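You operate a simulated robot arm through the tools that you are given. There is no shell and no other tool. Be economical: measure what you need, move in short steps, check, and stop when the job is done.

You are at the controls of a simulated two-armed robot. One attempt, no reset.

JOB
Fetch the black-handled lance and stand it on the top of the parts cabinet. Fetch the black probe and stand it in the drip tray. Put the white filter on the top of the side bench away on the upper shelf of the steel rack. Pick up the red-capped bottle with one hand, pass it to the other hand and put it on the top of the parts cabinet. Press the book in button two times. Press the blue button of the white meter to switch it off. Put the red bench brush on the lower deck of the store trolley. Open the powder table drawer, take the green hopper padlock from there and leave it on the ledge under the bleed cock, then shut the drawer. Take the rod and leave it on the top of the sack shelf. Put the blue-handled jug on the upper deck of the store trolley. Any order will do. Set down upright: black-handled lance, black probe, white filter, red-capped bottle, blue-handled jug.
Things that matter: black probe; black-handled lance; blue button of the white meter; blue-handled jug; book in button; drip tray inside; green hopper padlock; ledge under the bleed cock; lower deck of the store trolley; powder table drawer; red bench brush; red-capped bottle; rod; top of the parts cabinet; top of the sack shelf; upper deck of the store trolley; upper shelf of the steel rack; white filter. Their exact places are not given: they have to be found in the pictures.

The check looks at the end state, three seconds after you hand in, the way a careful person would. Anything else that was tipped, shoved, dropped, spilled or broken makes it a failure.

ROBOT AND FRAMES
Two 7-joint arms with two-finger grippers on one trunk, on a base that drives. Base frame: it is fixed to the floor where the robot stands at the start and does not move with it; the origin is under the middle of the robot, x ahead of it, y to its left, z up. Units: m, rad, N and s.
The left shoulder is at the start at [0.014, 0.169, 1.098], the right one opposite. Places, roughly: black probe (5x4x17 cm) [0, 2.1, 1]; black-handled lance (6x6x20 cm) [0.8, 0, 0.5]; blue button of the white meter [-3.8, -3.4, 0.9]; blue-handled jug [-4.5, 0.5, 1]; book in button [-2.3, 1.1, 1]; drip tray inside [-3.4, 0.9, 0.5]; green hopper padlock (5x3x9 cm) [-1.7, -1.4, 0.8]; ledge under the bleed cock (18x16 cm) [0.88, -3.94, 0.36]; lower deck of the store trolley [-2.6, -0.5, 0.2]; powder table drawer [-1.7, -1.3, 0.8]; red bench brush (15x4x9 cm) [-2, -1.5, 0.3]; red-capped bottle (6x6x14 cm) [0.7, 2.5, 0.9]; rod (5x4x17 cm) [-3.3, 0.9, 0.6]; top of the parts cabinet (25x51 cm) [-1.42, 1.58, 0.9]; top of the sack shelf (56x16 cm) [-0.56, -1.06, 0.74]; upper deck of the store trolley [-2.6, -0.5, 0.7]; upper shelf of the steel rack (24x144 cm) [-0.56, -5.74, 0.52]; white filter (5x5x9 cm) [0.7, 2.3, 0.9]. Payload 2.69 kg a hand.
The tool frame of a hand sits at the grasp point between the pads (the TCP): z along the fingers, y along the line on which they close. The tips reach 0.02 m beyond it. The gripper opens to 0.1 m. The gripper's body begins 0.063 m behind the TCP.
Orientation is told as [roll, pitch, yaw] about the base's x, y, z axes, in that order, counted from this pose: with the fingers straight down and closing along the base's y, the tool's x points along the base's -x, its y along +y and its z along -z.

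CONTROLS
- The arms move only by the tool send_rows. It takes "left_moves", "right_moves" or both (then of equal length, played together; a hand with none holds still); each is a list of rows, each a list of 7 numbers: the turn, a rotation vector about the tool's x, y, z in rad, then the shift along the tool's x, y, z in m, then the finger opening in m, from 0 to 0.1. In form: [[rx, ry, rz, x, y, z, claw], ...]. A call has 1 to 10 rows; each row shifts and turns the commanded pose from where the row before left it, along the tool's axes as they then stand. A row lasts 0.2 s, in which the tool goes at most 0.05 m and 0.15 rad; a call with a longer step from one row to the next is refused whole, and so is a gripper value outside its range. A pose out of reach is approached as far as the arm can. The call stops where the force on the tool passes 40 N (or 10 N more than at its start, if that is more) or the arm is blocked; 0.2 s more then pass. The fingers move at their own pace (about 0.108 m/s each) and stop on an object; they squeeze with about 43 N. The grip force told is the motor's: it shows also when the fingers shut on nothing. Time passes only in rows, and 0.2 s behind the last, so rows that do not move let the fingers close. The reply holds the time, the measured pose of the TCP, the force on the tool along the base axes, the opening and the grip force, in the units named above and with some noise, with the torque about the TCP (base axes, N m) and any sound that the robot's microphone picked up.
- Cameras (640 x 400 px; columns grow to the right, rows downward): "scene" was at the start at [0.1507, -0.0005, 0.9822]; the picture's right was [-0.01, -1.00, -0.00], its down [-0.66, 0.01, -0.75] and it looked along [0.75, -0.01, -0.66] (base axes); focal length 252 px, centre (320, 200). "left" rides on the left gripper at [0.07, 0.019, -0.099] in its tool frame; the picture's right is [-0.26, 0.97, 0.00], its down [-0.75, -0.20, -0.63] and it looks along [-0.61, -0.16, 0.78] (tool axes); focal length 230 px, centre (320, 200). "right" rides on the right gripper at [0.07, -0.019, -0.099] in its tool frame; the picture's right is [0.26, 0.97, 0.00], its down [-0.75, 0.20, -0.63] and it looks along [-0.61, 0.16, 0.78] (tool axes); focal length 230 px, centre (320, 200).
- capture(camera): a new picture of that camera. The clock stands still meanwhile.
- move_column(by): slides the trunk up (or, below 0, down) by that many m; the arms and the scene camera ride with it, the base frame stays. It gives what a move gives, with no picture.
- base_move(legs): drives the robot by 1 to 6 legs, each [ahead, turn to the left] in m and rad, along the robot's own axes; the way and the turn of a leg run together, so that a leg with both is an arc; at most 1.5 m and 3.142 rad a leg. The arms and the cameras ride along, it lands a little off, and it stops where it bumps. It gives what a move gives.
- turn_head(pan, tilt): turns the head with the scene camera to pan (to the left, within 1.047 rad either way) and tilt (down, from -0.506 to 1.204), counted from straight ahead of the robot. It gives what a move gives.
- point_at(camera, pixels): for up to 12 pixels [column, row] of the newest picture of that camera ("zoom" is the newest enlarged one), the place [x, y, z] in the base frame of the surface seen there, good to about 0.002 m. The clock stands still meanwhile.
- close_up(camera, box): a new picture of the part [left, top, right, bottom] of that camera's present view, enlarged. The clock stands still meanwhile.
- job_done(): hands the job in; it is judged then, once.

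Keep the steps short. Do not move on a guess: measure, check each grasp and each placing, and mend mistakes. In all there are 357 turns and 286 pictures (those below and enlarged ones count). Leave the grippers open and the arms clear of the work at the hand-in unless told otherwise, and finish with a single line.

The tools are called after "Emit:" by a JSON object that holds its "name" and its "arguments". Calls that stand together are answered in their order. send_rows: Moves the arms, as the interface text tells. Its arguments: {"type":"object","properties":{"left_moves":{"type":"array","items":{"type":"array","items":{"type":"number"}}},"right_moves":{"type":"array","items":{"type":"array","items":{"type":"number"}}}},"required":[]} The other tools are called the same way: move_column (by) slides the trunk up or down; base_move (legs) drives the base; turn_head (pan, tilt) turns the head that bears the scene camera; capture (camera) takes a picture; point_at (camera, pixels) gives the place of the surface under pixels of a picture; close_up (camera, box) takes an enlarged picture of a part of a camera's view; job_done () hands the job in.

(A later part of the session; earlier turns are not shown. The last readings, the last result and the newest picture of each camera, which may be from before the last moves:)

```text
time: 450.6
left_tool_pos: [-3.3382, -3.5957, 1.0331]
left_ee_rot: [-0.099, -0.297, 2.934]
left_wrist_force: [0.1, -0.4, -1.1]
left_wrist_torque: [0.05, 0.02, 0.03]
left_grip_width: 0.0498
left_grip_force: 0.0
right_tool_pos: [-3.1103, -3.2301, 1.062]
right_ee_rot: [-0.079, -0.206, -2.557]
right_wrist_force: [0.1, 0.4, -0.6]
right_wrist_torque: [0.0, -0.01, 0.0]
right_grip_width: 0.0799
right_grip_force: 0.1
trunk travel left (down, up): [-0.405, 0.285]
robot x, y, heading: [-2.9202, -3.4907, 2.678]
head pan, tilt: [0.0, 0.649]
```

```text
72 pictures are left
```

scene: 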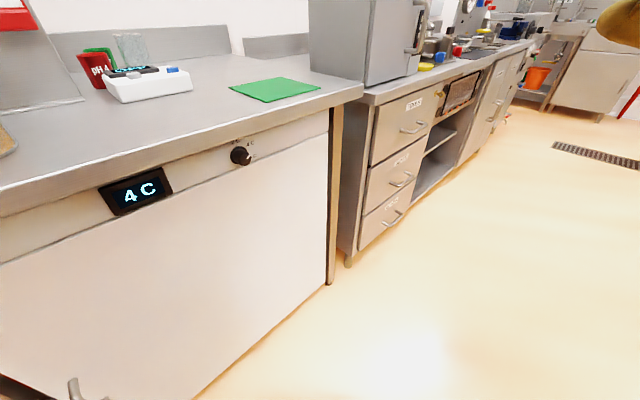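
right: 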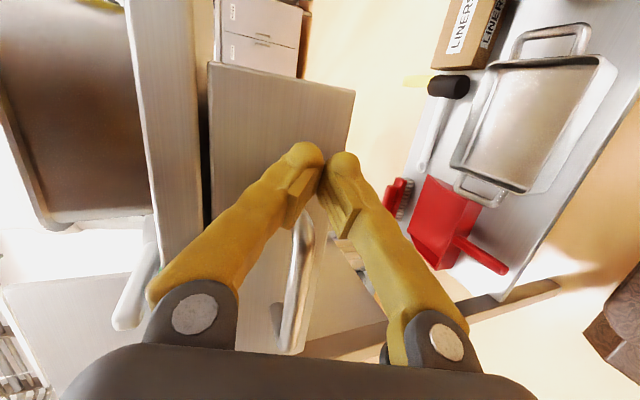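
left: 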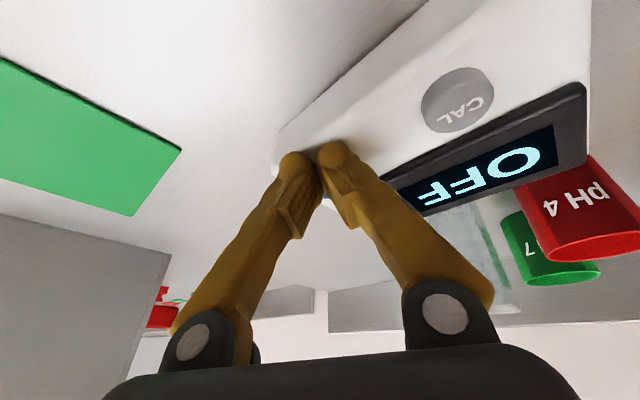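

Emit:
{"name": "base_move", "arguments": {"legs": [[0, -1.12]]}}

Emit:
{"name": "base_move", "arguments": {"legs": [[1.4, 0]]}}

Emit:
{"name": "base_move", "arguments": {"legs": [[0.4, 0]]}}

Emit:
{"name": "base_move", "arguments": {"legs": [[0, -1.23]]}}

Emit:
{"name": "capture", "arguments": {"camera": "scene"}}

```text
time: 451.5
left_tool_pos: [-3.3472, -3.6007, 1.0385]
left_ee_rot: [-0.035, -0.335, 2.888]
left_wrist_force: [1.0, -0.5, 1.5]
left_wrist_torque: [0.02, 0.06, 0.04]
left_grip_width: 0.05
left_grip_force: 0.1
right_tool_pos: [-3.1063, -3.2327, 1.0791]
right_ee_rot: [-0.101, -0.269, -2.618]
right_wrist_force: [-0.1, 0.2, 0.2]
right_wrist_torque: [0.0, 0.03, 0.01]
right_grip_width: 0.08
right_grip_force: 0.2
trunk travel left (down, up): [-0.405, 0.285]
robot x, y, heading: [-2.9158, -3.4931, 2.652]
head pan, tilt: [0.0, 0.649]
stopped in leg 1: the robot was blocked; the commanded pose is now the measured one
```

```text
time: 454.4
left_tool_pos: [-3.6327, -3.4451, 1.0466]
left_ee_rot: [-0.033, -0.299, 2.919]
left_wrist_force: [0.8, 0.9, 0.9]
left_wrist_torque: [-0.13, -0.03, 0.02]
left_grip_width: 0.05
left_grip_force: 0.2
right_tool_pos: [-3.4049, -3.0709, 1.0864]
right_ee_rot: [-0.089, -0.221, -2.573]
right_wrist_force: [-0.6, 1.9, 0.7]
right_wrist_torque: [-0.1, 0.01, 0.04]
right_grip_width: 0.0797
right_grip_force: 0.1
trunk travel left (down, up): [-0.405, 0.285]
robot x, y, heading: [-3.2081, -3.3215, 2.699]
head pan, tilt: [0.0, 0.649]
stopped in leg 1: the robot was blocked; the commanded pose is now the measured one
```

```text
time: 455.1
left_tool_pos: [-3.6272, -3.4602, 1.0471]
left_ee_rot: [-0.019, -0.312, 2.905]
left_wrist_force: [-0.7, -0.5, 0.1]
left_wrist_torque: [-0.01, -0.01, -0.01]
left_grip_width: 0.05
left_grip_force: 0.0
right_tool_pos: [-3.3951, -3.0873, 1.0899]
right_ee_rot: [-0.074, -0.24, -2.602]
right_wrist_force: [-0.4, -0.5, 0.1]
right_wrist_torque: [0.0, 0.01, 0.01]
right_grip_width: 0.0802
right_grip_force: 0.1
trunk travel left (down, up): [-0.405, 0.285]
robot x, y, heading: [-3.2061, -3.3208, 2.705]
head pan, tilt: [0.0, 0.649]
stopped in leg 1: the robot was blocked; the commanded pose is now the measured one
```

```text
time: 458.7
left_tool_pos: [-3.4676, -2.9644, 1.0508]
left_ee_rot: [-0.03, -0.291, 1.644]
left_wrist_force: [-0.4, 0.2, 0.9]
left_wrist_torque: [-0.03, -0.03, 0.01]
left_grip_width: 0.0503
left_grip_force: 0.0
right_tool_pos: [-3.0426, -3.0719, 1.0951]
right_ee_rot: [-0.078, -0.213, 2.434]
right_wrist_force: [0.3, 0.4, 0.1]
right_wrist_torque: [0.01, 0.01, -0.01]
right_grip_width: 0.0802
right_grip_force: 0.0
trunk travel left (down, up): [-0.405, 0.285]
robot x, y, heading: [-3.2125, -3.3183, 1.435]
head pan, tilt: [0.0, 0.649]
```

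```text
71 pictures are left
```

scene: 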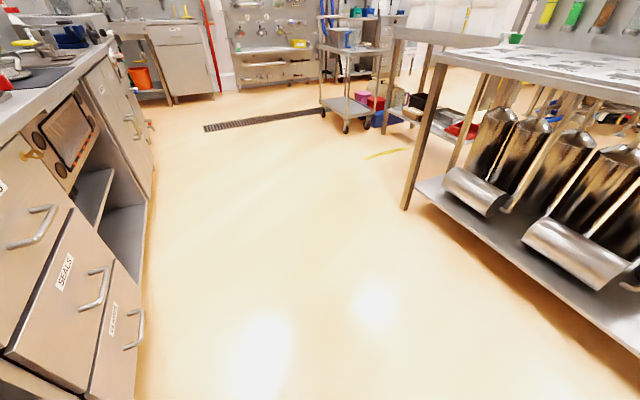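

I bring both hands forward to a better posture (and turn the right wrist for the brush), then drive on step by step.

Emit:
{"name": "send_rows", "arguments": {"left_moves": [[0, 0, 0, -0.02, 0, 0.01, 0.05], [0, 0, 0, -0.02, 0, 0.01, 0.05], [0, 0, 0, -0.02, 0, 0.01, 0.05], [0, 0, 0, -0.02, 0, 0.01, 0.05], [0, 0, 0, 0, 0, 0, 0.05], [0, 0, 0, 0, 0, 0, 0.05], [0, 0, 0, 0, 0, 0, 0.05], [0, 0, 0, 0, 0, 0, 0.05]], "right_moves": [[0, 0, 0, -0.02, -0.0315, 0.025, 0.08], [0, 0, 0, -0.02, -0.0315, 0.025, 0.08], [0, 0, 0, -0.02, -0.0315, 0.025, 0.08], [0, 0, 0, -0.02, -0.0315, 0.025, 0.08], [0, 0, -0.14, 0, 0, 0, 0.08], [0, 0, -0.14, 0, 0, 0, 0.08], [0, 0, -0.14, 0, 0, 0, 0.08], [0, 0, -0.14, 0, 0, 0, 0.08]]}}

Emit:
{"name": "base_move", "arguments": {"legs": [[0, -0.025], [1.4, 0]]}}

```text
time: 460.5
left_tool_pos: [-3.4725, -2.89, 1.0415]
left_ee_rot: [-0.033, -0.305, 1.643]
left_wrist_force: [0.3, 0.9, -0.8]
left_wrist_torque: [0.01, 0.01, 0.02]
left_grip_width: 0.05
left_grip_force: 0.0
right_tool_pos: [-3.0304, -2.9225, 1.0324]
right_ee_rot: [-0.195, -0.141, 3.003]
right_wrist_force: [0.2, -0.3, -0.3]
right_wrist_torque: [0.02, -0.02, -0.01]
right_grip_width: 0.0799
right_grip_force: 0.1
trunk travel left (down, up): [-0.405, 0.285]
robot x, y, heading: [-3.2107, -3.3178, 1.434]
head pan, tilt: [0.0, 0.649]
```

```text
time: 467.8
left_tool_pos: [-3.2127, -1.5003, 1.043]
left_ee_rot: [-0.035, -0.305, 1.594]
left_wrist_force: [0.4, 0.3, 0.2]
left_wrist_torque: [-0.01, -0.02, -0.02]
left_grip_width: 0.0498
left_grip_force: 0.0
right_tool_pos: [-2.7718, -1.555, 1.0302]
right_ee_rot: [-0.196, -0.14, 2.951]
right_wrist_force: [0.7, -0.4, 0.0]
right_wrist_torque: [-0.01, 0.0, 0.01]
right_grip_width: 0.08
right_grip_force: 0.1
trunk travel left (down, up): [-0.405, 0.285]
robot x, y, heading: [-2.9719, -1.9435, 1.389]
head pan, tilt: [0.0, 0.649]
```

Emit:
{"name": "base_move", "arguments": {"legs": [[0.27, 0], [0, -1.06]]}}

Emit:
{"name": "turn_head", "arguments": {"pan": -0.1, "tilt": 0.5}}

Emit:
{"name": "capture", "arguments": {"camera": "scene"}}

```text
time: 472.5
left_tool_pos: [-2.6605, -1.2613, 1.0478]
left_ee_rot: [-0.038, -0.32, 0.512]
left_wrist_force: [0.0, 0.4, -0.1]
left_wrist_torque: [0.02, -0.04, 0.03]
left_grip_width: 0.05
left_grip_force: 0.0
right_tool_pos: [-2.5013, -1.6738, 1.0378]
right_ee_rot: [-0.212, -0.14, 1.869]
right_wrist_force: [0.4, -0.1, -0.5]
right_wrist_torque: [0.0, 0.04, -0.01]
right_grip_width: 0.0798
right_grip_force: 0.1
trunk travel left (down, up): [-0.405, 0.285]
robot x, y, heading: [-2.9274, -1.6669, 0.304]
head pan, tilt: [0.0, 0.649]
```

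```text
time: 473.2
left_tool_pos: [-2.6769, -1.2663, 1.054]
left_ee_rot: [-0.043, -0.338, 0.513]
left_wrist_force: [-1.1, 0.3, 0.3]
left_wrist_torque: [-0.03, -0.05, 0.01]
left_grip_width: 0.0502
left_grip_force: 0.1
right_tool_pos: [-2.5185, -1.6789, 1.0453]
right_ee_rot: [-0.229, -0.139, 1.871]
right_wrist_force: [0.2, 0.8, 2.2]
right_wrist_torque: [0.01, -0.01, -0.01]
right_grip_width: 0.08
right_grip_force: 0.0
trunk travel left (down, up): [-0.405, 0.285]
robot x, y, heading: [-2.9249, -1.6692, 0.302]
head pan, tilt: [-0.099, 0.499]
```

```text
70 pictures are left
```

scene: 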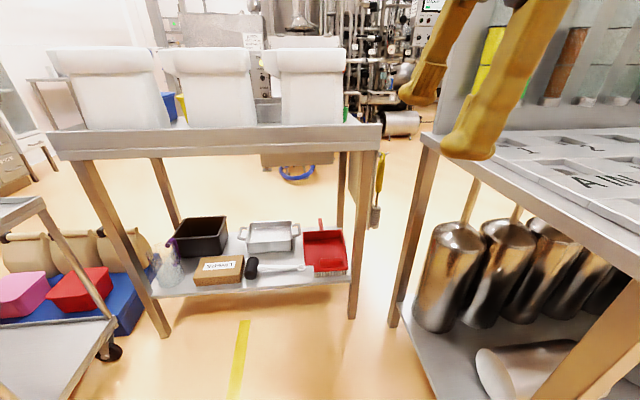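

Emit:
{"name": "close_up", "arguments": {"camera": "scene", "box": [240, 210, 380, 300]}}

Emit:
{"name": "point_at", "arguments": {"camera": "zoom", "pixels": [[310, 240], [470, 255], [390, 235], [390, 265], [380, 285], [440, 285], [330, 285], [300, 300], [490, 300], [400, 215], [250, 240]]}}

```text
4.44 times, centred on (310, 255) of scene
```

zoom: 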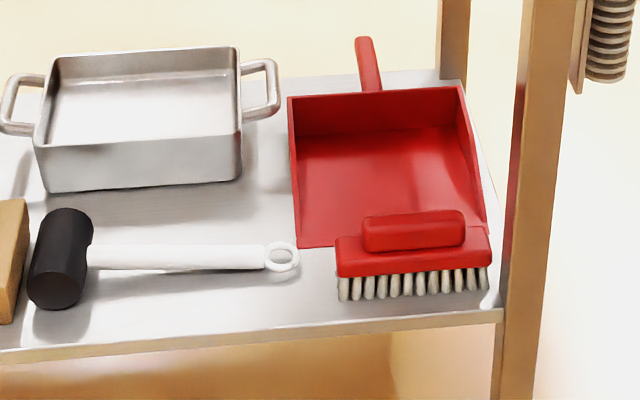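

```text
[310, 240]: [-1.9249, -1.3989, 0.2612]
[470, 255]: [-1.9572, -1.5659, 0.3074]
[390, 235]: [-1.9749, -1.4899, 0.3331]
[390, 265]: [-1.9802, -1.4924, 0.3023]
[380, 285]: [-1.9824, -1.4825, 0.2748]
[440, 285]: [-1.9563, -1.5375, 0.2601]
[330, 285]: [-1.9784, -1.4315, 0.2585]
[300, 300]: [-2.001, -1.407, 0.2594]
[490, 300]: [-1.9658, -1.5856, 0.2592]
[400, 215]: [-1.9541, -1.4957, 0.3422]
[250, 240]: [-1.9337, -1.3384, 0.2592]
```

The brush stands on its bristles, centre ≈(-1.954,-1.505), block z 0.29–0.32. I straighten the right hand, lower the trunk and hand, then drive up to it.

Emit:
{"name": "send_rows", "arguments": {"right_moves": [[-0.12, 0.07, 0, 0, 0, 0, 0.08], [0, 0.07, 0, 0, 0, 0, 0.08], [0, 0, 0, 0, 0, 0, 0.08]], "left_moves": [[0, 0, 0, 0.02, 0, -0.02, 0.05], [0, 0, 0, 0.02, 0, -0.02, 0.05], [0, 0, 0, 0, 0, 0, 0.05]]}}

Emit:
{"name": "move_column", "arguments": {"by": -0.4}}

Emit:
{"name": "send_rows", "arguments": {"right_moves": [[0, 0, 0, 0, 0, 0.04, 0.08], [0, 0, 0, 0, 0, 0.04, 0.08], [0, 0, 0, 0, 0, 0.04, 0.08], [0, 0, 0, 0, 0, 0.04, 0.08], [0, 0, 0, 0, 0, 0.03, 0.08]]}}

Emit:
{"name": "base_move", "arguments": {"legs": [[0.4, 0]]}}

Emit:
{"name": "capture", "arguments": {"camera": "right"}}

Emit:
{"name": "capture", "arguments": {"camera": "scene"}}

```text
time: 474.0
left_tool_pos: [-2.7117, -1.2849, 1.0776]
left_ee_rot: [-0.035, -0.328, 0.506]
left_wrist_force: [0.6, -0.4, -0.2]
left_wrist_torque: [0.02, 0.06, 0.0]
left_grip_width: 0.0496
left_grip_force: 0.0
left hand out of reach, approached as far as the arm can: row 2
right_tool_pos: [-2.5162, -1.6797, 1.044]
right_ee_rot: [-0.105, -0.002, 1.852]
right_wrist_force: [0.1, 0.5, -0.1]
right_wrist_torque: [0.0, 0.01, 0.05]
right_grip_width: 0.0799
right_grip_force: 0.1
trunk travel left (down, up): [-0.405, 0.285]
robot x, y, heading: [-2.923, -1.6711, 0.305]
head pan, tilt: [-0.099, 0.499]
```

```text
time: 477.9
left_tool_pos: [-2.7169, -1.288, 0.6781]
left_ee_rot: [-0.042, -0.328, 0.514]
left_wrist_force: [0.2, -0.3, 0.4]
left_wrist_torque: [0.01, 0.02, 0.04]
left_grip_width: 0.0501
left_grip_force: 0.0
right_tool_pos: [-2.5169, -1.6798, 0.6444]
right_ee_rot: [-0.108, -0.001, 1.851]
right_wrist_force: [-0.9, 0.1, -0.2]
right_wrist_torque: [0.01, -0.01, 0.0]
right_grip_width: 0.0799
right_grip_force: 0.0
trunk travel left (down, up): [-0.005, 0.685]
robot x, y, heading: [-2.9231, -1.6695, 0.3]
head pan, tilt: [-0.099, 0.499]
```

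```text
time: 479.1
left_tool_pos: [-2.7169, -1.2864, 0.6788]
left_ee_rot: [-0.042, -0.33, 0.515]
left_wrist_force: [-0.9, 0.0, 0.5]
left_wrist_torque: [-0.01, 0.01, -0.03]
left_grip_width: 0.0497
left_grip_force: 0.1
right_tool_pos: [-2.4937, -1.6747, 0.4561]
right_ee_rot: [-0.106, -0.002, 1.852]
right_wrist_force: [-0.3, 0.4, 0.0]
right_wrist_torque: [0.0, 0.02, -0.02]
right_grip_width: 0.0797
right_grip_force: 0.1
trunk travel left (down, up): [-0.005, 0.685]
robot x, y, heading: [-2.9248, -1.6677, 0.297]
head pan, tilt: [-0.099, 0.499]
```

```text
time: 481.6
left_tool_pos: [-2.326, -1.1694, 0.6784]
left_ee_rot: [-0.042, -0.331, 0.505]
left_wrist_force: [-0.5, -0.4, 0.3]
left_wrist_torque: [-0.01, 0.0, 0.01]
left_grip_width: 0.05
left_grip_force: 0.0
right_tool_pos: [-2.1065, -1.5563, 0.4566]
right_ee_rot: [-0.107, -0.001, 1.843]
right_wrist_force: [0.6, -0.7, -0.2]
right_wrist_torque: [0.01, -0.02, 0.0]
right_grip_width: 0.08
right_grip_force: 0.0
trunk travel left (down, up): [-0.005, 0.685]
robot x, y, heading: [-2.5336, -1.5482, 0.298]
head pan, tilt: [-0.099, 0.499]
```

```text
68 pictures are left
```

right: 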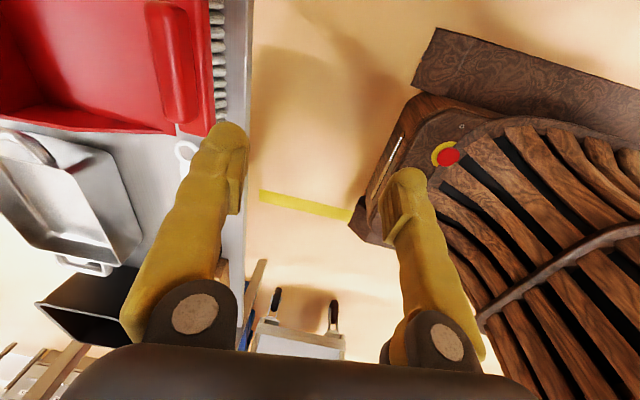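

```text
67 pictures are left
```

scene: 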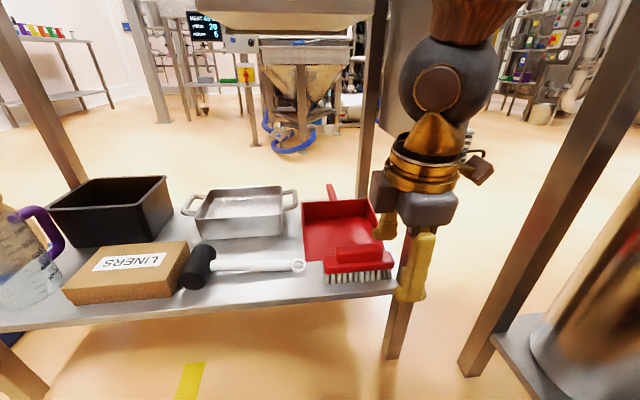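

Centre offset: 0.143 forward (−tool y), 0.043 north. I grip slightly north of the middle to keep the pod clear of the leg.

Emit:
{"name": "send_rows", "arguments": {"right_moves": [[0, 0, 0, -0.022, -0.02, 0, 0.08], [0, 0, 0, -0.021, -0.03, 0, 0.08], [0, 0, 0, 0, -0.04, 0, 0.08], [0, 0, 0, 0, -0.04, 0, 0.08], [0, 0, 0, 0, -0.013, 0.02, 0.08], [0, 0, 0, 0, 0, 0, 0.08]]}}

Emit:
{"name": "capture", "arguments": {"camera": "right"}}

Emit:
{"name": "capture", "arguments": {"camera": "scene"}}

```text
time: 483.0
left_tool_pos: [-2.33, -1.1675, 0.6781]
left_ee_rot: [-0.027, -0.329, 0.49]
left_wrist_force: [0.3, -0.1, -0.8]
left_wrist_torque: [0.01, 0.0, -0.01]
left_grip_width: 0.05
left_grip_force: 0.1
right_tool_pos: [-1.9871, -1.4801, 0.4619]
right_ee_rot: [-0.119, -0.001, 1.843]
right_wrist_force: [0.5, 0.3, 0.0]
right_wrist_torque: [-0.02, 0.02, 0.02]
right_grip_width: 0.0799
right_grip_force: 0.1
trunk travel left (down, up): [-0.005, 0.685]
robot x, y, heading: [-2.5333, -1.549, 0.29]
head pan, tilt: [-0.099, 0.499]
```

```text
66 pictures are left
```

right: 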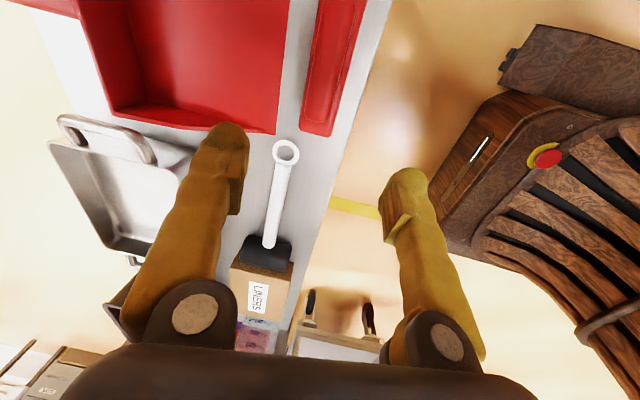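

```text
65 pictures are left
```

scene: 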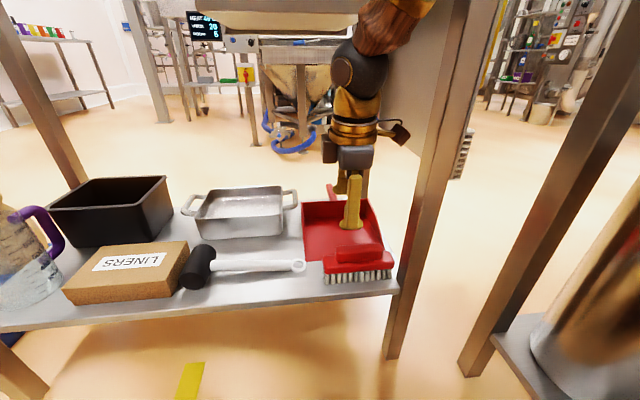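

Emit:
{"name": "send_rows", "arguments": {"right_moves": [[0, 0, 0, 0, 0, 0.036, 0.08], [0, 0, 0, 0, 0, 0.036, 0.08], [0, 0, 0, 0, 0, 0.036, 0.08], [0, 0, 0, 0, 0, 0, 0.08]]}}

Emit:
{"name": "capture", "arguments": {"camera": "right"}}

Emit:
{"name": "close_up", "arguments": {"camera": "scene", "box": [270, 150, 430, 300]}}

```text
time: 484.0
left_tool_pos: [-2.3302, -1.168, 0.6786]
left_ee_rot: [-0.029, -0.328, 0.491]
left_wrist_force: [-0.3, 1.1, 0.2]
left_wrist_torque: [-0.05, 0.01, 0.01]
left_grip_width: 0.0499
left_grip_force: 0.0
right_tool_pos: [-1.9738, -1.4729, 0.3544]
right_ee_rot: [-0.122, -0.002, 1.844]
right_wrist_force: [-0.2, 1.1, 0.4]
right_wrist_torque: [-0.01, -0.01, 0.01]
right_grip_width: 0.08
right_grip_force: 0.1
trunk travel left (down, up): [-0.005, 0.685]
robot x, y, heading: [-2.5368, -1.55, 0.296]
head pan, tilt: [-0.099, 0.499]
```

```text
64 pictures are left
```

right: 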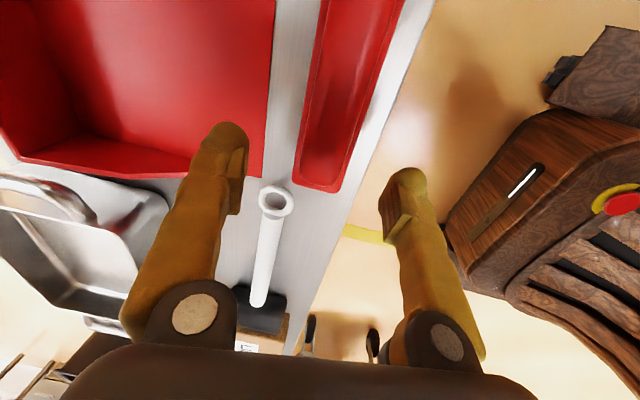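

```text
2.67 times, centred on (350, 225) of scene
```

zoom: 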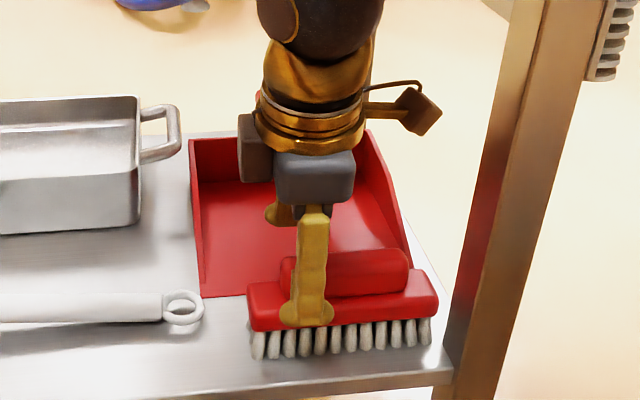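

Both fingers straddle the block. I lower the last 0.04 and close.

Emit:
{"name": "send_rows", "arguments": {"right_moves": [[0, 0, 0, 0.01, 0, 0.02, 0.08], [0, 0, 0, 0.008, 0, 0.02, 0.08], [0, 0, 0, 0, 0, 0, 0.04], [0, 0, 0, 0, 0, 0, 0.0], [0, 0, 0, 0, 0, 0, 0.0]]}}

Emit:
{"name": "send_rows", "arguments": {"right_moves": [[0, 0, 0, 0, 0, -0.03, 0.0], [0, 0, 0, 0, 0, -0.04, 0.0], [0, 0, 0, 0, 0, -0.04, 0.0], [0, 0, 0, 0, 0, 0, 0.0]]}}

Emit:
{"name": "capture", "arguments": {"camera": "scene"}}

```text
time: 485.2
left_tool_pos: [-2.3307, -1.1677, 0.6775]
left_ee_rot: [-0.028, -0.329, 0.49]
left_wrist_force: [0.1, -0.2, -0.4]
left_wrist_torque: [-0.01, 0.03, 0.03]
left_grip_width: 0.0501
left_grip_force: 0.0
right_tool_pos: [-1.9622, -1.4902, 0.313]
right_ee_rot: [-0.121, -0.002, 1.845]
right_wrist_force: [0.6, -0.7, -0.7]
right_wrist_torque: [-0.08, -0.11, 0.04]
right_grip_width: 0.0394
right_grip_force: 43.3
trunk travel left (down, up): [-0.005, 0.685]
robot x, y, heading: [-2.5328, -1.5469, 0.292]
head pan, tilt: [-0.099, 0.499]
```

```text
time: 486.2
left_tool_pos: [-2.3294, -1.1675, 0.6791]
left_ee_rot: [-0.029, -0.328, 0.488]
left_wrist_force: [-0.3, 0.5, -0.6]
left_wrist_torque: [-0.03, 0.01, -0.03]
left_grip_width: 0.0497
left_grip_force: 0.1
right_tool_pos: [-1.9789, -1.4925, 0.4228]
right_ee_rot: [-0.12, -0.001, 1.844]
right_wrist_force: [-0.1, -0.4, -1.6]
right_wrist_torque: [0.0, 0.02, -0.04]
right_grip_width: 0.0393
right_grip_force: 42.6
trunk travel left (down, up): [-0.005, 0.685]
robot x, y, heading: [-2.5377, -1.5483, 0.296]
head pan, tilt: [-0.099, 0.499]
```

```text
62 pictures are left
```

scene: 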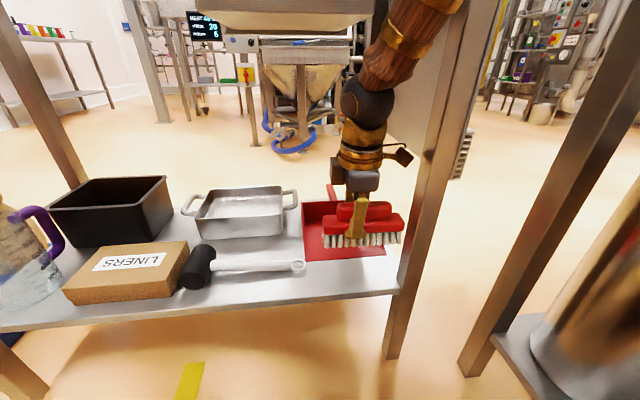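

The brush is held. I back out and carry it to the trolley's west side.

Emit:
{"name": "base_move", "arguments": {"legs": [[-0.45, 0]]}}

Emit:
{"name": "base_move", "arguments": {"legs": [[0, 1.745], [1.055, 0], [0, -1.69]]}}

Emit:
{"name": "turn_head", "arguments": {"pan": -0.2, "tilt": 0.5}}

Emit:
{"name": "capture", "arguments": {"camera": "scene"}}

```text
time: 488.9
left_tool_pos: [-2.7587, -1.2976, 0.6771]
left_ee_rot: [-0.027, -0.326, 0.496]
left_wrist_force: [0.5, -0.6, -0.4]
left_wrist_torque: [0.0, 0.01, 0.0]
left_grip_width: 0.0501
left_grip_force: 0.0
right_tool_pos: [-2.4062, -1.6205, 0.4233]
right_ee_rot: [-0.12, -0.002, 1.848]
right_wrist_force: [0.3, -0.5, -1.2]
right_wrist_torque: [0.04, -0.02, 0.0]
right_grip_width: 0.0392
right_grip_force: 42.9
trunk travel left (down, up): [-0.005, 0.685]
robot x, y, heading: [-2.9607, -1.6826, 0.301]
head pan, tilt: [-0.099, 0.499]
```

```text
time: 502.8
left_tool_pos: [-3.2698, -0.3553, 0.6807]
left_ee_rot: [-0.044, -0.317, 0.568]
left_wrist_force: [-0.4, -0.3, -0.2]
left_wrist_torque: [-0.01, 0.02, -0.03]
left_grip_width: 0.05
left_grip_force: 0.0
right_tool_pos: [-2.8982, -0.6618, 0.4311]
right_ee_rot: [-0.135, -0.002, 1.918]
right_wrist_force: [0.0, -0.1, -1.3]
right_wrist_torque: [0.05, 0.01, -0.01]
right_grip_width: 0.0388
right_grip_force: 42.5
trunk travel left (down, up): [-0.005, 0.685]
robot x, y, heading: [-3.4463, -0.752, 0.372]
head pan, tilt: [-0.099, 0.499]
```

```text
time: 503.4
left_tool_pos: [-3.2739, -0.3556, 0.6782]
left_ee_rot: [-0.03, -0.311, 0.549]
left_wrist_force: [0.5, -0.1, 0.4]
left_wrist_torque: [0.0, 0.01, -0.01]
left_grip_width: 0.0504
left_grip_force: 0.1
right_tool_pos: [-2.9036, -0.6645, 0.4404]
right_ee_rot: [-0.151, -0.002, 1.918]
right_wrist_force: [-1.9, 0.5, -1.6]
right_wrist_torque: [0.04, 0.01, -0.02]
right_grip_width: 0.0389
right_grip_force: 43.4
trunk travel left (down, up): [-0.005, 0.685]
robot x, y, heading: [-3.4468, -0.7525, 0.371]
head pan, tilt: [-0.201, 0.499]
```

```text
61 pictures are left
```

scene: 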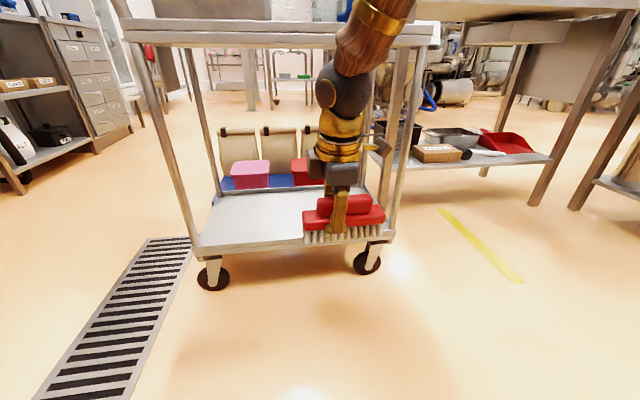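

Emit:
{"name": "point_at", "arguments": {"camera": "scene", "pixels": [[200, 248], [300, 246], [260, 225], [290, 200], [385, 240], [230, 205], [195, 235], [400, 200], [150, 100]]}}

```text
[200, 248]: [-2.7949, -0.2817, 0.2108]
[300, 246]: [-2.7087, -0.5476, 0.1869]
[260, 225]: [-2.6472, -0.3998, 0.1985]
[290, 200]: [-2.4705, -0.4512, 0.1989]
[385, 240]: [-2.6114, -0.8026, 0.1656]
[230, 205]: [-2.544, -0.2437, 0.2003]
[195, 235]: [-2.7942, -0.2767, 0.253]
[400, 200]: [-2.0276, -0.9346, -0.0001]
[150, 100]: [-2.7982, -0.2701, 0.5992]
```

Emit:
{"name": "point_at", "arguments": {"camera": "scene", "pixels": [[340, 85], [338, 130], [372, 35], [355, 60], [395, 5], [300, 35]]}}

```text
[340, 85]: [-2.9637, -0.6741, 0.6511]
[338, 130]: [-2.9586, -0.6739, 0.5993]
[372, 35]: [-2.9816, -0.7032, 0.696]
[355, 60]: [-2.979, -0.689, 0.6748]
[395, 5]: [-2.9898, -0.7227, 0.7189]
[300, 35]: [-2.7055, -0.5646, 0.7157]
```

The forearm would meet the upper deck if I drove in high, so I lower the hand first outside (to 0.285), then drive in 0.29.

Emit:
{"name": "send_rows", "arguments": {"right_moves": [[0, 0, 0, -0.0135, 0, 0.039, 0.0], [0, 0, 0, -0.0135, 0, 0.039, 0.0], [0, 0, 0, -0.0135, 0, 0.039, 0.0], [0, 0, 0, -0.0135, 0, 0.036, 0.0], [0, 0, 0, 0, 0, 0, 0.0]]}}

Emit:
{"name": "base_move", "arguments": {"legs": [[0.15, 0]]}}

Emit:
{"name": "capture", "arguments": {"camera": "scene"}}

```text
time: 504.6
left_tool_pos: [-3.2734, -0.3562, 0.6791]
left_ee_rot: [-0.031, -0.313, 0.551]
left_wrist_force: [-0.3, -0.2, 0.6]
left_wrist_torque: [0.01, 0.0, 0.0]
left_grip_width: 0.0501
left_grip_force: 0.0
right_tool_pos: [-2.8981, -0.6021, 0.2867]
right_ee_rot: [-0.152, -0.002, 1.918]
right_wrist_force: [0.7, 0.1, -1.0]
right_wrist_torque: [0.03, -0.02, 0.01]
right_grip_width: 0.039
right_grip_force: 43.3
trunk travel left (down, up): [-0.005, 0.685]
robot x, y, heading: [-3.4478, -0.7517, 0.369]
head pan, tilt: [-0.201, 0.499]
```

```text
time: 506.0
left_tool_pos: [-3.1369, -0.3022, 0.6784]
left_ee_rot: [-0.03, -0.313, 0.552]
left_wrist_force: [-0.2, 0.2, -0.4]
left_wrist_torque: [-0.02, -0.01, 0.02]
left_grip_width: 0.0499
left_grip_force: 0.0
right_tool_pos: [-2.7602, -0.5465, 0.2874]
right_ee_rot: [-0.153, -0.002, 1.92]
right_wrist_force: [-0.2, 0.3, -1.8]
right_wrist_torque: [0.04, -0.02, 0.01]
right_grip_width: 0.0388
right_grip_force: 43.5
trunk travel left (down, up): [-0.005, 0.685]
robot x, y, heading: [-3.3108, -0.696, 0.372]
head pan, tilt: [-0.201, 0.499]
```

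```text
60 pictures are left
```

scene: 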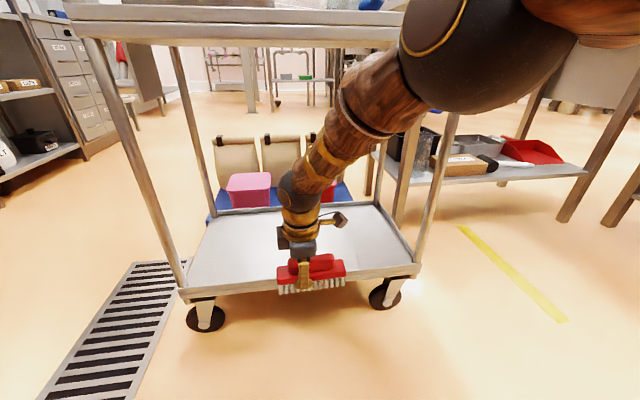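

Emit:
{"name": "base_move", "arguments": {"legs": [[0.135, 0]]}}

Emit:
{"name": "send_rows", "arguments": {"right_moves": [[0, 0, 0, 0, 0, 0.015, 0.0], [0, 0, 0, 0, 0, 0.01, 0.0], [0, 0, 0, 0, 0, 0.004, 0.0], [0, 0, 0, 0, 0, 0, 0.0]]}}

Emit:
{"name": "capture", "arguments": {"camera": "scene"}}

```text
time: 507.3
left_tool_pos: [-3.013, -0.2492, 0.68]
left_ee_rot: [-0.014, -0.314, 0.53]
left_wrist_force: [0.3, 0.2, -1.0]
left_wrist_torque: [-0.01, 0.0, 0.0]
left_grip_width: 0.0499
left_grip_force: 0.2
right_tool_pos: [-2.6361, -0.4977, 0.295]
right_ee_rot: [-0.168, -0.002, 1.918]
right_wrist_force: [0.4, 0.0, -1.2]
right_wrist_torque: [0.03, 0.04, 0.0]
right_grip_width: 0.0388
right_grip_force: 43.2
trunk travel left (down, up): [-0.005, 0.685]
robot x, y, heading: [-3.1824, -0.6476, 0.369]
head pan, tilt: [-0.201, 0.499]
```

```text
time: 508.3
left_tool_pos: [-3.0149, -0.2476, 0.6807]
left_ee_rot: [0.0, -0.315, 0.511]
left_wrist_force: [-0.5, 0.8, 0.3]
left_wrist_torque: [0.01, -0.01, -0.02]
left_grip_width: 0.0499
left_grip_force: 0.1
right_tool_pos: [-2.6316, -0.4954, 0.2721]
right_ee_rot: [-0.183, -0.001, 1.919]
right_wrist_force: [0.5, -0.5, -1.6]
right_wrist_torque: [0.03, 0.02, 0.0]
right_grip_width: 0.0388
right_grip_force: 43.5
trunk travel left (down, up): [-0.005, 0.685]
robot x, y, heading: [-3.1846, -0.6485, 0.368]
head pan, tilt: [-0.201, 0.499]
```

```text
59 pictures are left
```

scene: 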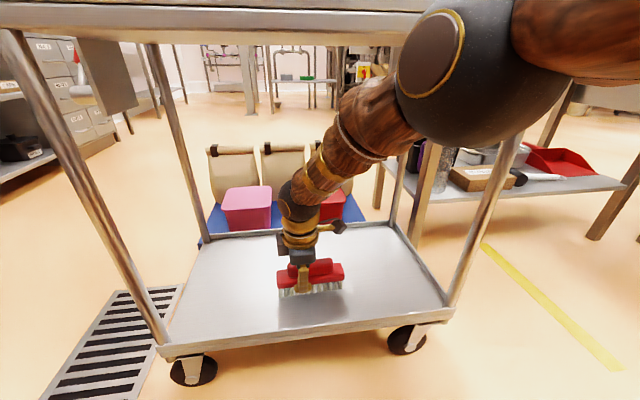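

Emit:
{"name": "send_rows", "arguments": {"right_moves": [[-0.06, 0, 0, 0, 0, 0.006, 0.0], [0, 0, 0, 0, 0, 0.005, 0.0], [0, 0, 0, 0, 0, 0.004, 0.0], [0, 0, 0, 0, 0, 0.003, 0.0], [0, 0, 0, 0, 0, 0, 0.0]]}}

Emit:
{"name": "close_up", "arguments": {"camera": "scene", "box": [230, 200, 390, 330]}}

```text
time: 509.5
left_tool_pos: [-3.0154, -0.2462, 0.6806]
left_ee_rot: [0.001, -0.316, 0.51]
left_wrist_force: [0.3, 0.2, -0.8]
left_wrist_torque: [-0.03, 0.0, -0.02]
left_grip_width: 0.05
left_grip_force: 0.1
right_tool_pos: [-2.6323, -0.4966, 0.2629]
right_ee_rot: [-0.121, 0.0, 1.917]
right_wrist_force: [-0.1, 0.1, -1.0]
right_wrist_torque: [0.01, 0.02, -0.02]
right_grip_width: 0.0387
right_grip_force: 42.7
right hand out of reach, approached as far as the arm can: row 1, 3
trunk travel left (down, up): [-0.005, 0.685]
robot x, y, heading: [-3.1839, -0.6489, 0.371]
head pan, tilt: [-0.201, 0.499]
```

```text
3.08 times, centred on (310, 265) of scene
```

zoom: 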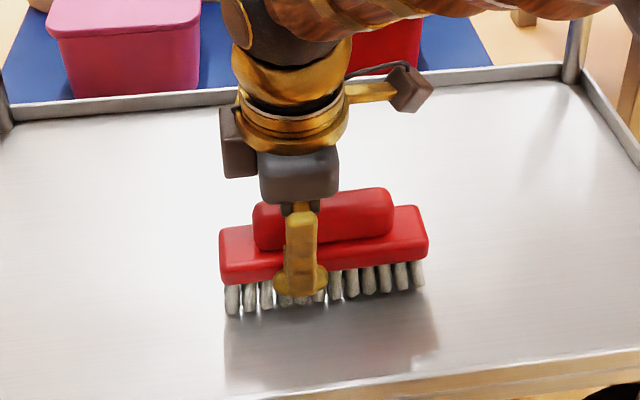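

Out of downward reach; I come 0.03 nearer and lower further.

Emit:
{"name": "send_rows", "arguments": {"right_moves": [[0, 0, 0, 0, 0.015, 0.0, 0.0], [0, 0, 0, 0, 0.015, 0.004, 0.0], [0, 0, 0, 0, 0, 0.004, 0.0], [0, 0, 0, 0, 0, 0.003, 0.0], [0, 0, 0, 0, 0, 0, 0.0]]}}

Emit:
{"name": "close_up", "arguments": {"camera": "scene", "box": [230, 200, 390, 330]}}

```text
time: 510.8
left_tool_pos: [-3.0182, -0.245, 0.6822]
left_ee_rot: [0.018, -0.317, 0.492]
left_wrist_force: [-0.2, -1.0, -0.3]
left_wrist_torque: [-0.01, -0.01, -0.01]
left_grip_width: 0.05
left_grip_force: 0.1
right_tool_pos: [-2.6609, -0.5111, 0.2572]
right_ee_rot: [-0.142, -0.003, 1.916]
right_wrist_force: [-0.2, 0.8, -2.7]
right_wrist_torque: [0.07, 0.01, -0.01]
right_grip_width: 0.0392
right_grip_force: 43.2
trunk travel left (down, up): [-0.005, 0.685]
robot x, y, heading: [-3.1847, -0.6496, 0.371]
head pan, tilt: [-0.201, 0.499]
stopped in row 5 (right hand): the force on the tool passed its limit at 41 N (the readings are from after the stop); the commanded pose is now the measured one
```

```text
3.08 times, centred on (310, 265) of scene
```

zoom: 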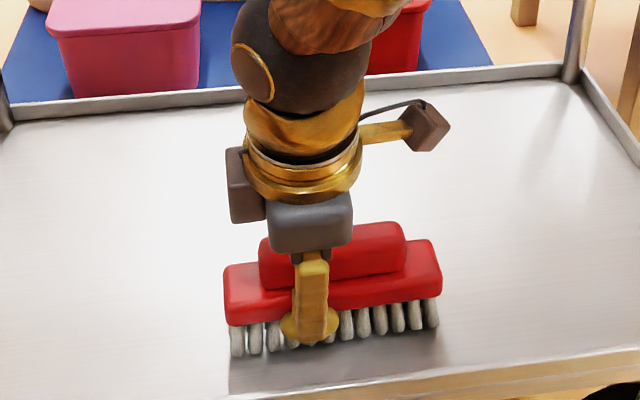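

It touched down. I release and lift off.

Emit:
{"name": "send_rows", "arguments": {"right_moves": [[0, 0, 0, 0, 0, 0.002, 0.0], [0, 0, 0, 0, 0, 0, 0.042], [0, 0, 0, 0, 0, 0, 0.05], [0, 0, 0, 0, 0, 0, 0.065], [0, 0, 0, 0, 0, 0, 0.075], [0, 0, 0, 0, 0, -0.03, 0.075], [0, 0, 0, 0, 0, -0.04, 0.075], [0, 0, 0, 0, 0, -0.03, 0.075]]}}

Emit:
{"name": "base_move", "arguments": {"legs": [[-0.35, 0]]}}

Emit:
{"name": "capture", "arguments": {"camera": "scene"}}

```text
time: 512.6
left_tool_pos: [-3.0172, -0.2436, 0.6812]
left_ee_rot: [0.018, -0.317, 0.49]
left_wrist_force: [-0.5, -0.1, 0.2]
left_wrist_torque: [0.03, 0.01, -0.01]
left_grip_width: 0.0498
left_grip_force: 0.1
right_tool_pos: [-2.6768, -0.5119, 0.3562]
right_ee_rot: [-0.143, -0.004, 1.918]
right_wrist_force: [-0.9, -0.3, 0.0]
right_wrist_torque: [-0.04, 0.0, -0.01]
right_grip_width: 0.0749
right_grip_force: 0.2
trunk travel left (down, up): [-0.005, 0.685]
robot x, y, heading: [-3.1858, -0.6403, 0.368]
head pan, tilt: [-0.201, 0.499]
```

```text
time: 514.9
left_tool_pos: [-3.344, -0.375, 0.683]
left_ee_rot: [0.018, -0.317, 0.48]
left_wrist_force: [1.3, -0.3, 0.0]
left_wrist_torque: [0.02, 0.01, 0.02]
left_grip_width: 0.05
left_grip_force: 0.1
right_tool_pos: [-3.0074, -0.6473, 0.3568]
right_ee_rot: [-0.146, -0.004, 1.907]
right_wrist_force: [-0.4, -0.2, -0.4]
right_wrist_torque: [0.01, -0.03, -0.02]
right_grip_width: 0.0751
right_grip_force: 0.0
trunk travel left (down, up): [-0.005, 0.685]
robot x, y, heading: [-3.5111, -0.7751, 0.362]
head pan, tilt: [-0.201, 0.499]
```

```text
56 pictures are left
```

scene: 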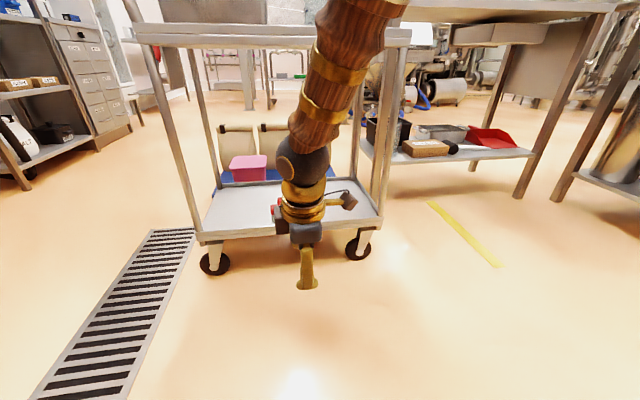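

Brush is on the lower deck. Next the bench in the north-east. I raise the trunk and drive there.

Emit:
{"name": "move_column", "arguments": {"by": 0.4}}

Emit:
{"name": "base_move", "arguments": {"legs": [[0, 0.82], [0.816, 0], [0, -0.7], [1.015, 0]]}}

Emit:
{"name": "base_move", "arguments": {"legs": [[1.0, 0], [0.9, 0]]}}

Emit:
{"name": "turn_head", "arguments": {"pan": 0.3, "tilt": 0.3}}

Emit:
{"name": "capture", "arguments": {"camera": "scene"}}

```text
time: 518.8
left_tool_pos: [-3.3407, -0.3692, 1.0836]
left_ee_rot: [0.037, -0.317, 0.452]
left_wrist_force: [-0.2, -0.7, 0.1]
left_wrist_torque: [-0.01, -0.04, -0.03]
left_grip_width: 0.0501
left_grip_force: 0.1
right_tool_pos: [-3.0109, -0.6478, 0.7643]
right_ee_rot: [-0.161, -0.001, 1.908]
right_wrist_force: [-0.1, -0.3, -0.5]
right_wrist_torque: [0.02, 0.03, 0.0]
right_grip_width: 0.075
right_grip_force: 0.0
trunk travel left (down, up): [-0.405, 0.285]
robot x, y, heading: [-3.5152, -0.7757, 0.362]
head pan, tilt: [-0.201, 0.499]
```

```text
time: 522.4
left_tool_pos: [-3.6645, -0.2817, 1.0829]
left_ee_rot: [0.026, -0.305, 1.256]
left_wrist_force: [0.5, 0.7, 0.3]
left_wrist_torque: [-0.11, -0.02, 0.02]
left_grip_width: 0.0499
left_grip_force: 0.1
right_tool_pos: [-3.2229, -0.245, 0.7759]
right_ee_rot: [-0.183, -0.002, 2.713]
right_wrist_force: [0.3, 1.5, -0.5]
right_wrist_torque: [-0.02, 0.08, 0.01]
right_grip_width: 0.0751
right_grip_force: 0.1
trunk travel left (down, up): [-0.405, 0.285]
robot x, y, heading: [-3.4725, -0.6833, 1.2]
head pan, tilt: [-0.201, 0.499]
stopped in leg 2: the robot was blocked; the commanded pose is now the measured one
```

```text
time: 529.8
left_tool_pos: [-3.1856, 1.0223, 1.0891]
left_ee_rot: [0.078, -0.289, 1.192]
left_wrist_force: [1.1, 0.9, -0.6]
left_wrist_torque: [-0.1, 0.08, 0.0]
left_grip_width: 0.05
left_grip_force: 0.1
right_tool_pos: [-2.7227, 1.0384, 0.7866]
right_ee_rot: [-0.199, -0.011, 2.676]
right_wrist_force: [0.7, -0.3, -1.1]
right_wrist_torque: [-0.02, 0.1, 0.01]
right_grip_width: 0.0748
right_grip_force: 0.1
trunk travel left (down, up): [-0.405, 0.285]
robot x, y, heading: [-2.9784, 0.6269, 1.209]
head pan, tilt: [-0.201, 0.499]
stopped in leg 2: the force on the tool passed its limit at 193 N (the readings are from after the stop); the commanded pose is now the measured one
```

```text
time: 530.8
left_tool_pos: [-3.1882, 1.0191, 1.0921]
left_ee_rot: [0.085, -0.292, 1.188]
left_wrist_force: [0.2, 0.6, 0.5]
left_wrist_torque: [0.02, -0.02, -0.01]
left_grip_width: 0.0499
left_grip_force: 0.0
right_tool_pos: [-2.7255, 1.0381, 0.7919]
right_ee_rot: [-0.211, -0.019, 2.674]
right_wrist_force: [-0.2, 0.0, 0.0]
right_wrist_torque: [-0.01, 0.0, 0.01]
right_grip_width: 0.0749
right_grip_force: 0.0
trunk travel left (down, up): [-0.405, 0.285]
robot x, y, heading: [-2.9801, 0.624, 1.211]
head pan, tilt: [0.3, 0.3]
```

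```text
55 pictures are left
```

scene: 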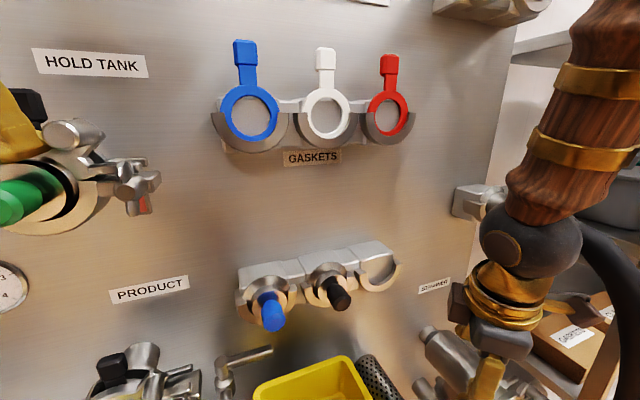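

A leg was blocked and the next call drove into the board area — my mistake for chaining. I back straight off and inspect the board.

Emit:
{"name": "base_move", "arguments": {"legs": [[-0.45, 0]]}}

Emit:
{"name": "turn_head", "arguments": {"pan": 0.2, "tilt": 0.25}}

Emit:
{"name": "capture", "arguments": {"camera": "scene"}}

```text
time: 533.5
left_tool_pos: [-3.3517, 0.587, 1.0906]
left_ee_rot: [0.084, -0.291, 1.178]
left_wrist_force: [-0.8, 0.3, 1.2]
left_wrist_torque: [0.05, 0.0, 0.02]
left_grip_width: 0.0501
left_grip_force: 0.1
right_tool_pos: [-2.8877, 0.6065, 0.7949]
right_ee_rot: [-0.217, -0.02, 2.662]
right_wrist_force: [1.2, 0.5, 0.1]
right_wrist_torque: [0.03, 0.0, 0.03]
right_grip_width: 0.0749
right_grip_force: 0.0
trunk travel left (down, up): [-0.405, 0.285]
robot x, y, heading: [-3.1471, 0.1961, 1.193]
head pan, tilt: [0.3, 0.3]
```

```text
time: 534.2
left_tool_pos: [-3.3577, 0.5883, 1.0938]
left_ee_rot: [0.105, -0.289, 1.151]
left_wrist_force: [0.1, 0.8, -0.6]
left_wrist_torque: [-0.01, -0.04, -0.01]
left_grip_width: 0.0498
left_grip_force: 0.1
right_tool_pos: [-2.8816, 0.5917, 0.7991]
right_ee_rot: [-0.22, -0.031, 2.63]
right_wrist_force: [-0.4, 0.8, 0.5]
right_wrist_torque: [0.01, -0.02, 0.0]
right_grip_width: 0.0749
right_grip_force: 0.1
trunk travel left (down, up): [-0.405, 0.285]
robot x, y, heading: [-3.1472, 0.1917, 1.198]
head pan, tilt: [0.201, 0.25]
```

```text
54 pictures are left
```

scene: 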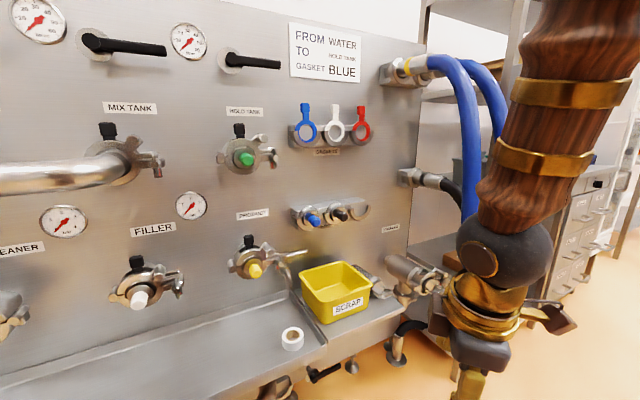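

Everything on the board looks in place. I continue with guarded legs.

Emit:
{"name": "base_move", "arguments": {"legs": [[0, -0.9]]}}

```text
time: 537.0
left_tool_pos: [-2.9721, 0.6078, 1.0904]
left_ee_rot: [0.07, -0.28, 0.279]
left_wrist_force: [0.1, -0.6, -0.1]
left_wrist_torque: [-0.01, 0.0, -0.03]
left_grip_width: 0.0501
left_grip_force: 0.1
right_tool_pos: [-2.6685, 0.2427, 0.8049]
right_ee_rot: [-0.23, -0.036, 1.74]
right_wrist_force: [-0.7, 0.2, 0.3]
right_wrist_torque: [0.01, -0.03, -0.03]
right_grip_width: 0.0748
right_grip_force: 0.0
trunk travel left (down, up): [-0.405, 0.285]
robot x, y, heading: [-3.1455, 0.1965, 0.308]
head pan, tilt: [0.201, 0.25]
```

Emit:
{"name": "send_rows", "arguments": {"left_moves": [[0, 0, 0, -0.03, 0, 0.01, 0.05], [0, 0, 0, -0.03, 0, 0.01, 0.05], [0, 0, 0, -0.03, 0, 0.01, 0.05], [0, 0, 0, -0.02, 0, 0.01, 0.05]]}}

Emit:
{"name": "base_move", "arguments": {"legs": [[0.9, 0], [0, 0.155], [1.0, 0], [0.95, 0]]}}

Emit:
{"name": "turn_head", "arguments": {"pan": 0.3, "tilt": 0.3}}

Emit:
{"name": "capture", "arguments": {"camera": "scene"}}

```text
time: 538.0
left_tool_pos: [-2.8759, 0.6361, 1.088]
left_ee_rot: [0.068, -0.296, 0.281]
left_wrist_force: [-0.1, 0.1, -0.5]
left_wrist_torque: [-0.02, 0.01, -0.04]
left_grip_width: 0.0498
left_grip_force: 0.1
right_tool_pos: [-2.6767, 0.2307, 0.8093]
right_ee_rot: [-0.236, -0.049, 1.708]
right_wrist_force: [0.6, -0.5, -0.4]
right_wrist_torque: [0.0, 0.0, 0.02]
right_grip_width: 0.0751
right_grip_force: 0.1
trunk travel left (down, up): [-0.405, 0.285]
robot x, y, heading: [-3.1461, 0.1958, 0.302]
head pan, tilt: [0.201, 0.25]
```

```text
time: 552.7
left_tool_pos: [-0.3499, 1.8257, 1.0874]
left_ee_rot: [0.069, -0.297, 0.451]
left_wrist_force: [-0.1, 0.2, -0.6]
left_wrist_torque: [-0.02, 0.05, 0.01]
left_grip_width: 0.05
left_grip_force: 0.0
right_tool_pos: [-0.0792, 1.4608, 0.8142]
right_ee_rot: [-0.243, -0.051, 1.879]
right_wrist_force: [0.5, -1.1, 0.0]
right_wrist_torque: [-0.01, 0.02, 0.01]
right_grip_width: 0.075
right_grip_force: 0.1
trunk travel left (down, up): [-0.405, 0.285]
robot x, y, heading: [-0.5435, 1.3467, 0.476]
head pan, tilt: [0.201, 0.25]
```

```text
time: 553.4
left_tool_pos: [-0.366, 1.8164, 1.0949]
left_ee_rot: [0.07, -0.313, 0.451]
left_wrist_force: [-0.3, -0.2, 1.1]
left_wrist_torque: [-0.01, -0.01, 0.03]
left_grip_width: 0.0499
left_grip_force: 0.0
right_tool_pos: [-0.0888, 1.4473, 0.8175]
right_ee_rot: [-0.244, -0.066, 1.848]
right_wrist_force: [-0.9, 0.1, -0.5]
right_wrist_torque: [0.01, 0.01, -0.03]
right_grip_width: 0.0752
right_grip_force: 0.1
trunk travel left (down, up): [-0.405, 0.285]
robot x, y, heading: [-0.5419, 1.3506, 0.476]
head pan, tilt: [0.3, 0.3]
```

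```text
53 pictures are left
```

scene: 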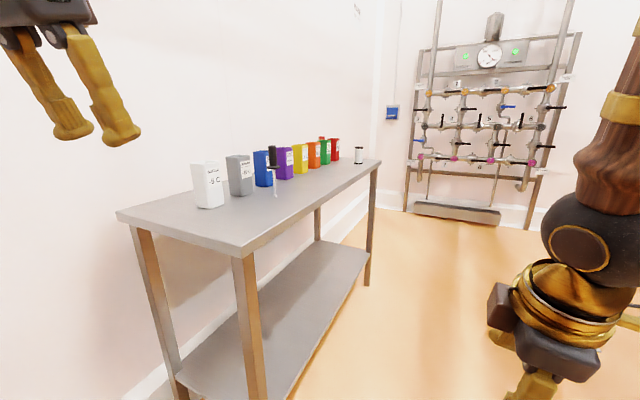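

Emit:
{"name": "close_up", "arguments": {"camera": "scene", "box": [230, 120, 390, 220]}}

Emit:
{"name": "point_at", "arguments": {"camera": "zoom", "pixels": [[515, 140], [516, 165], [366, 78], [166, 130], [168, 175], [182, 225], [420, 130], [560, 150], [450, 170], [166, 140], [185, 300], [590, 165]]}}

```text
4.00 times, centred on (310, 170) of scene
```

zoom: 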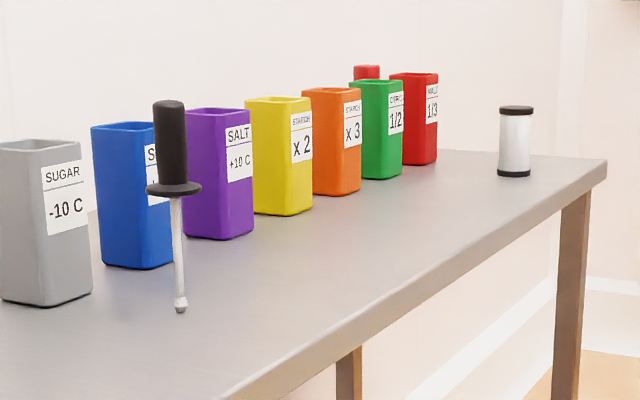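

```text
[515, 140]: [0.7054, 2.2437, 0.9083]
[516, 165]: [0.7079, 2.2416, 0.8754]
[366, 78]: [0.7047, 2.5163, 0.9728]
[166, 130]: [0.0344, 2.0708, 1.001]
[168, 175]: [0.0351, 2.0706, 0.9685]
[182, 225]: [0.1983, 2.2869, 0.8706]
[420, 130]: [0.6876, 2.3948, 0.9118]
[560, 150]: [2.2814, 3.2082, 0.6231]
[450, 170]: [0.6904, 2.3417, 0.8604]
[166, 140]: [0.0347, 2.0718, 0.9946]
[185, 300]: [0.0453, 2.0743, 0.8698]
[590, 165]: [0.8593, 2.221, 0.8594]
```

Emit:
{"name": "point_at", "arguments": {"camera": "zoom", "pixels": [[390, 60], [330, 70], [366, 70], [372, 68], [358, 75], [410, 78], [435, 76], [437, 160], [376, 76]]}}

Emit:
{"name": "base_move", "arguments": {"legs": [[0, -0.6], [1.1, 0]]}}

```text
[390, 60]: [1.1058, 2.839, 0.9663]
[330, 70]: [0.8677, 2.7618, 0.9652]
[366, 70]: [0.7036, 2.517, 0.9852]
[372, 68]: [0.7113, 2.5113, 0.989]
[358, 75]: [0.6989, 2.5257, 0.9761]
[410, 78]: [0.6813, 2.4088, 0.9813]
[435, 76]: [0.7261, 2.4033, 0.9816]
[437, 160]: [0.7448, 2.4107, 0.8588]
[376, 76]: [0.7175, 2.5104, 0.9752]
```

```text
time: 558.9
left_tool_pos: [0.5518, 1.5435, 1.0782]
left_ee_rot: [0.066, -0.258, -0.155]
left_wrist_force: [0.4, 0.1, -0.9]
left_wrist_torque: [0.01, -0.02, -0.01]
left_grip_width: 0.0499
left_grip_force: 0.1
right_tool_pos: [0.5704, 1.0735, 0.8191]
right_ee_rot: [-0.21, -0.097, 1.156]
right_wrist_force: [3.1, 2.4, -27.2]
right_wrist_torque: [2.42, -0.39, 0.23]
right_grip_width: 0.075
right_grip_force: 0.1
trunk travel left (down, up): [-0.405, 0.285]
robot x, y, heading: [0.1832, 1.2511, -0.124]
head pan, tilt: [0.3, 0.3]
stopped in leg 2: the robot was blocked; the commanded pose is now the measured one
```

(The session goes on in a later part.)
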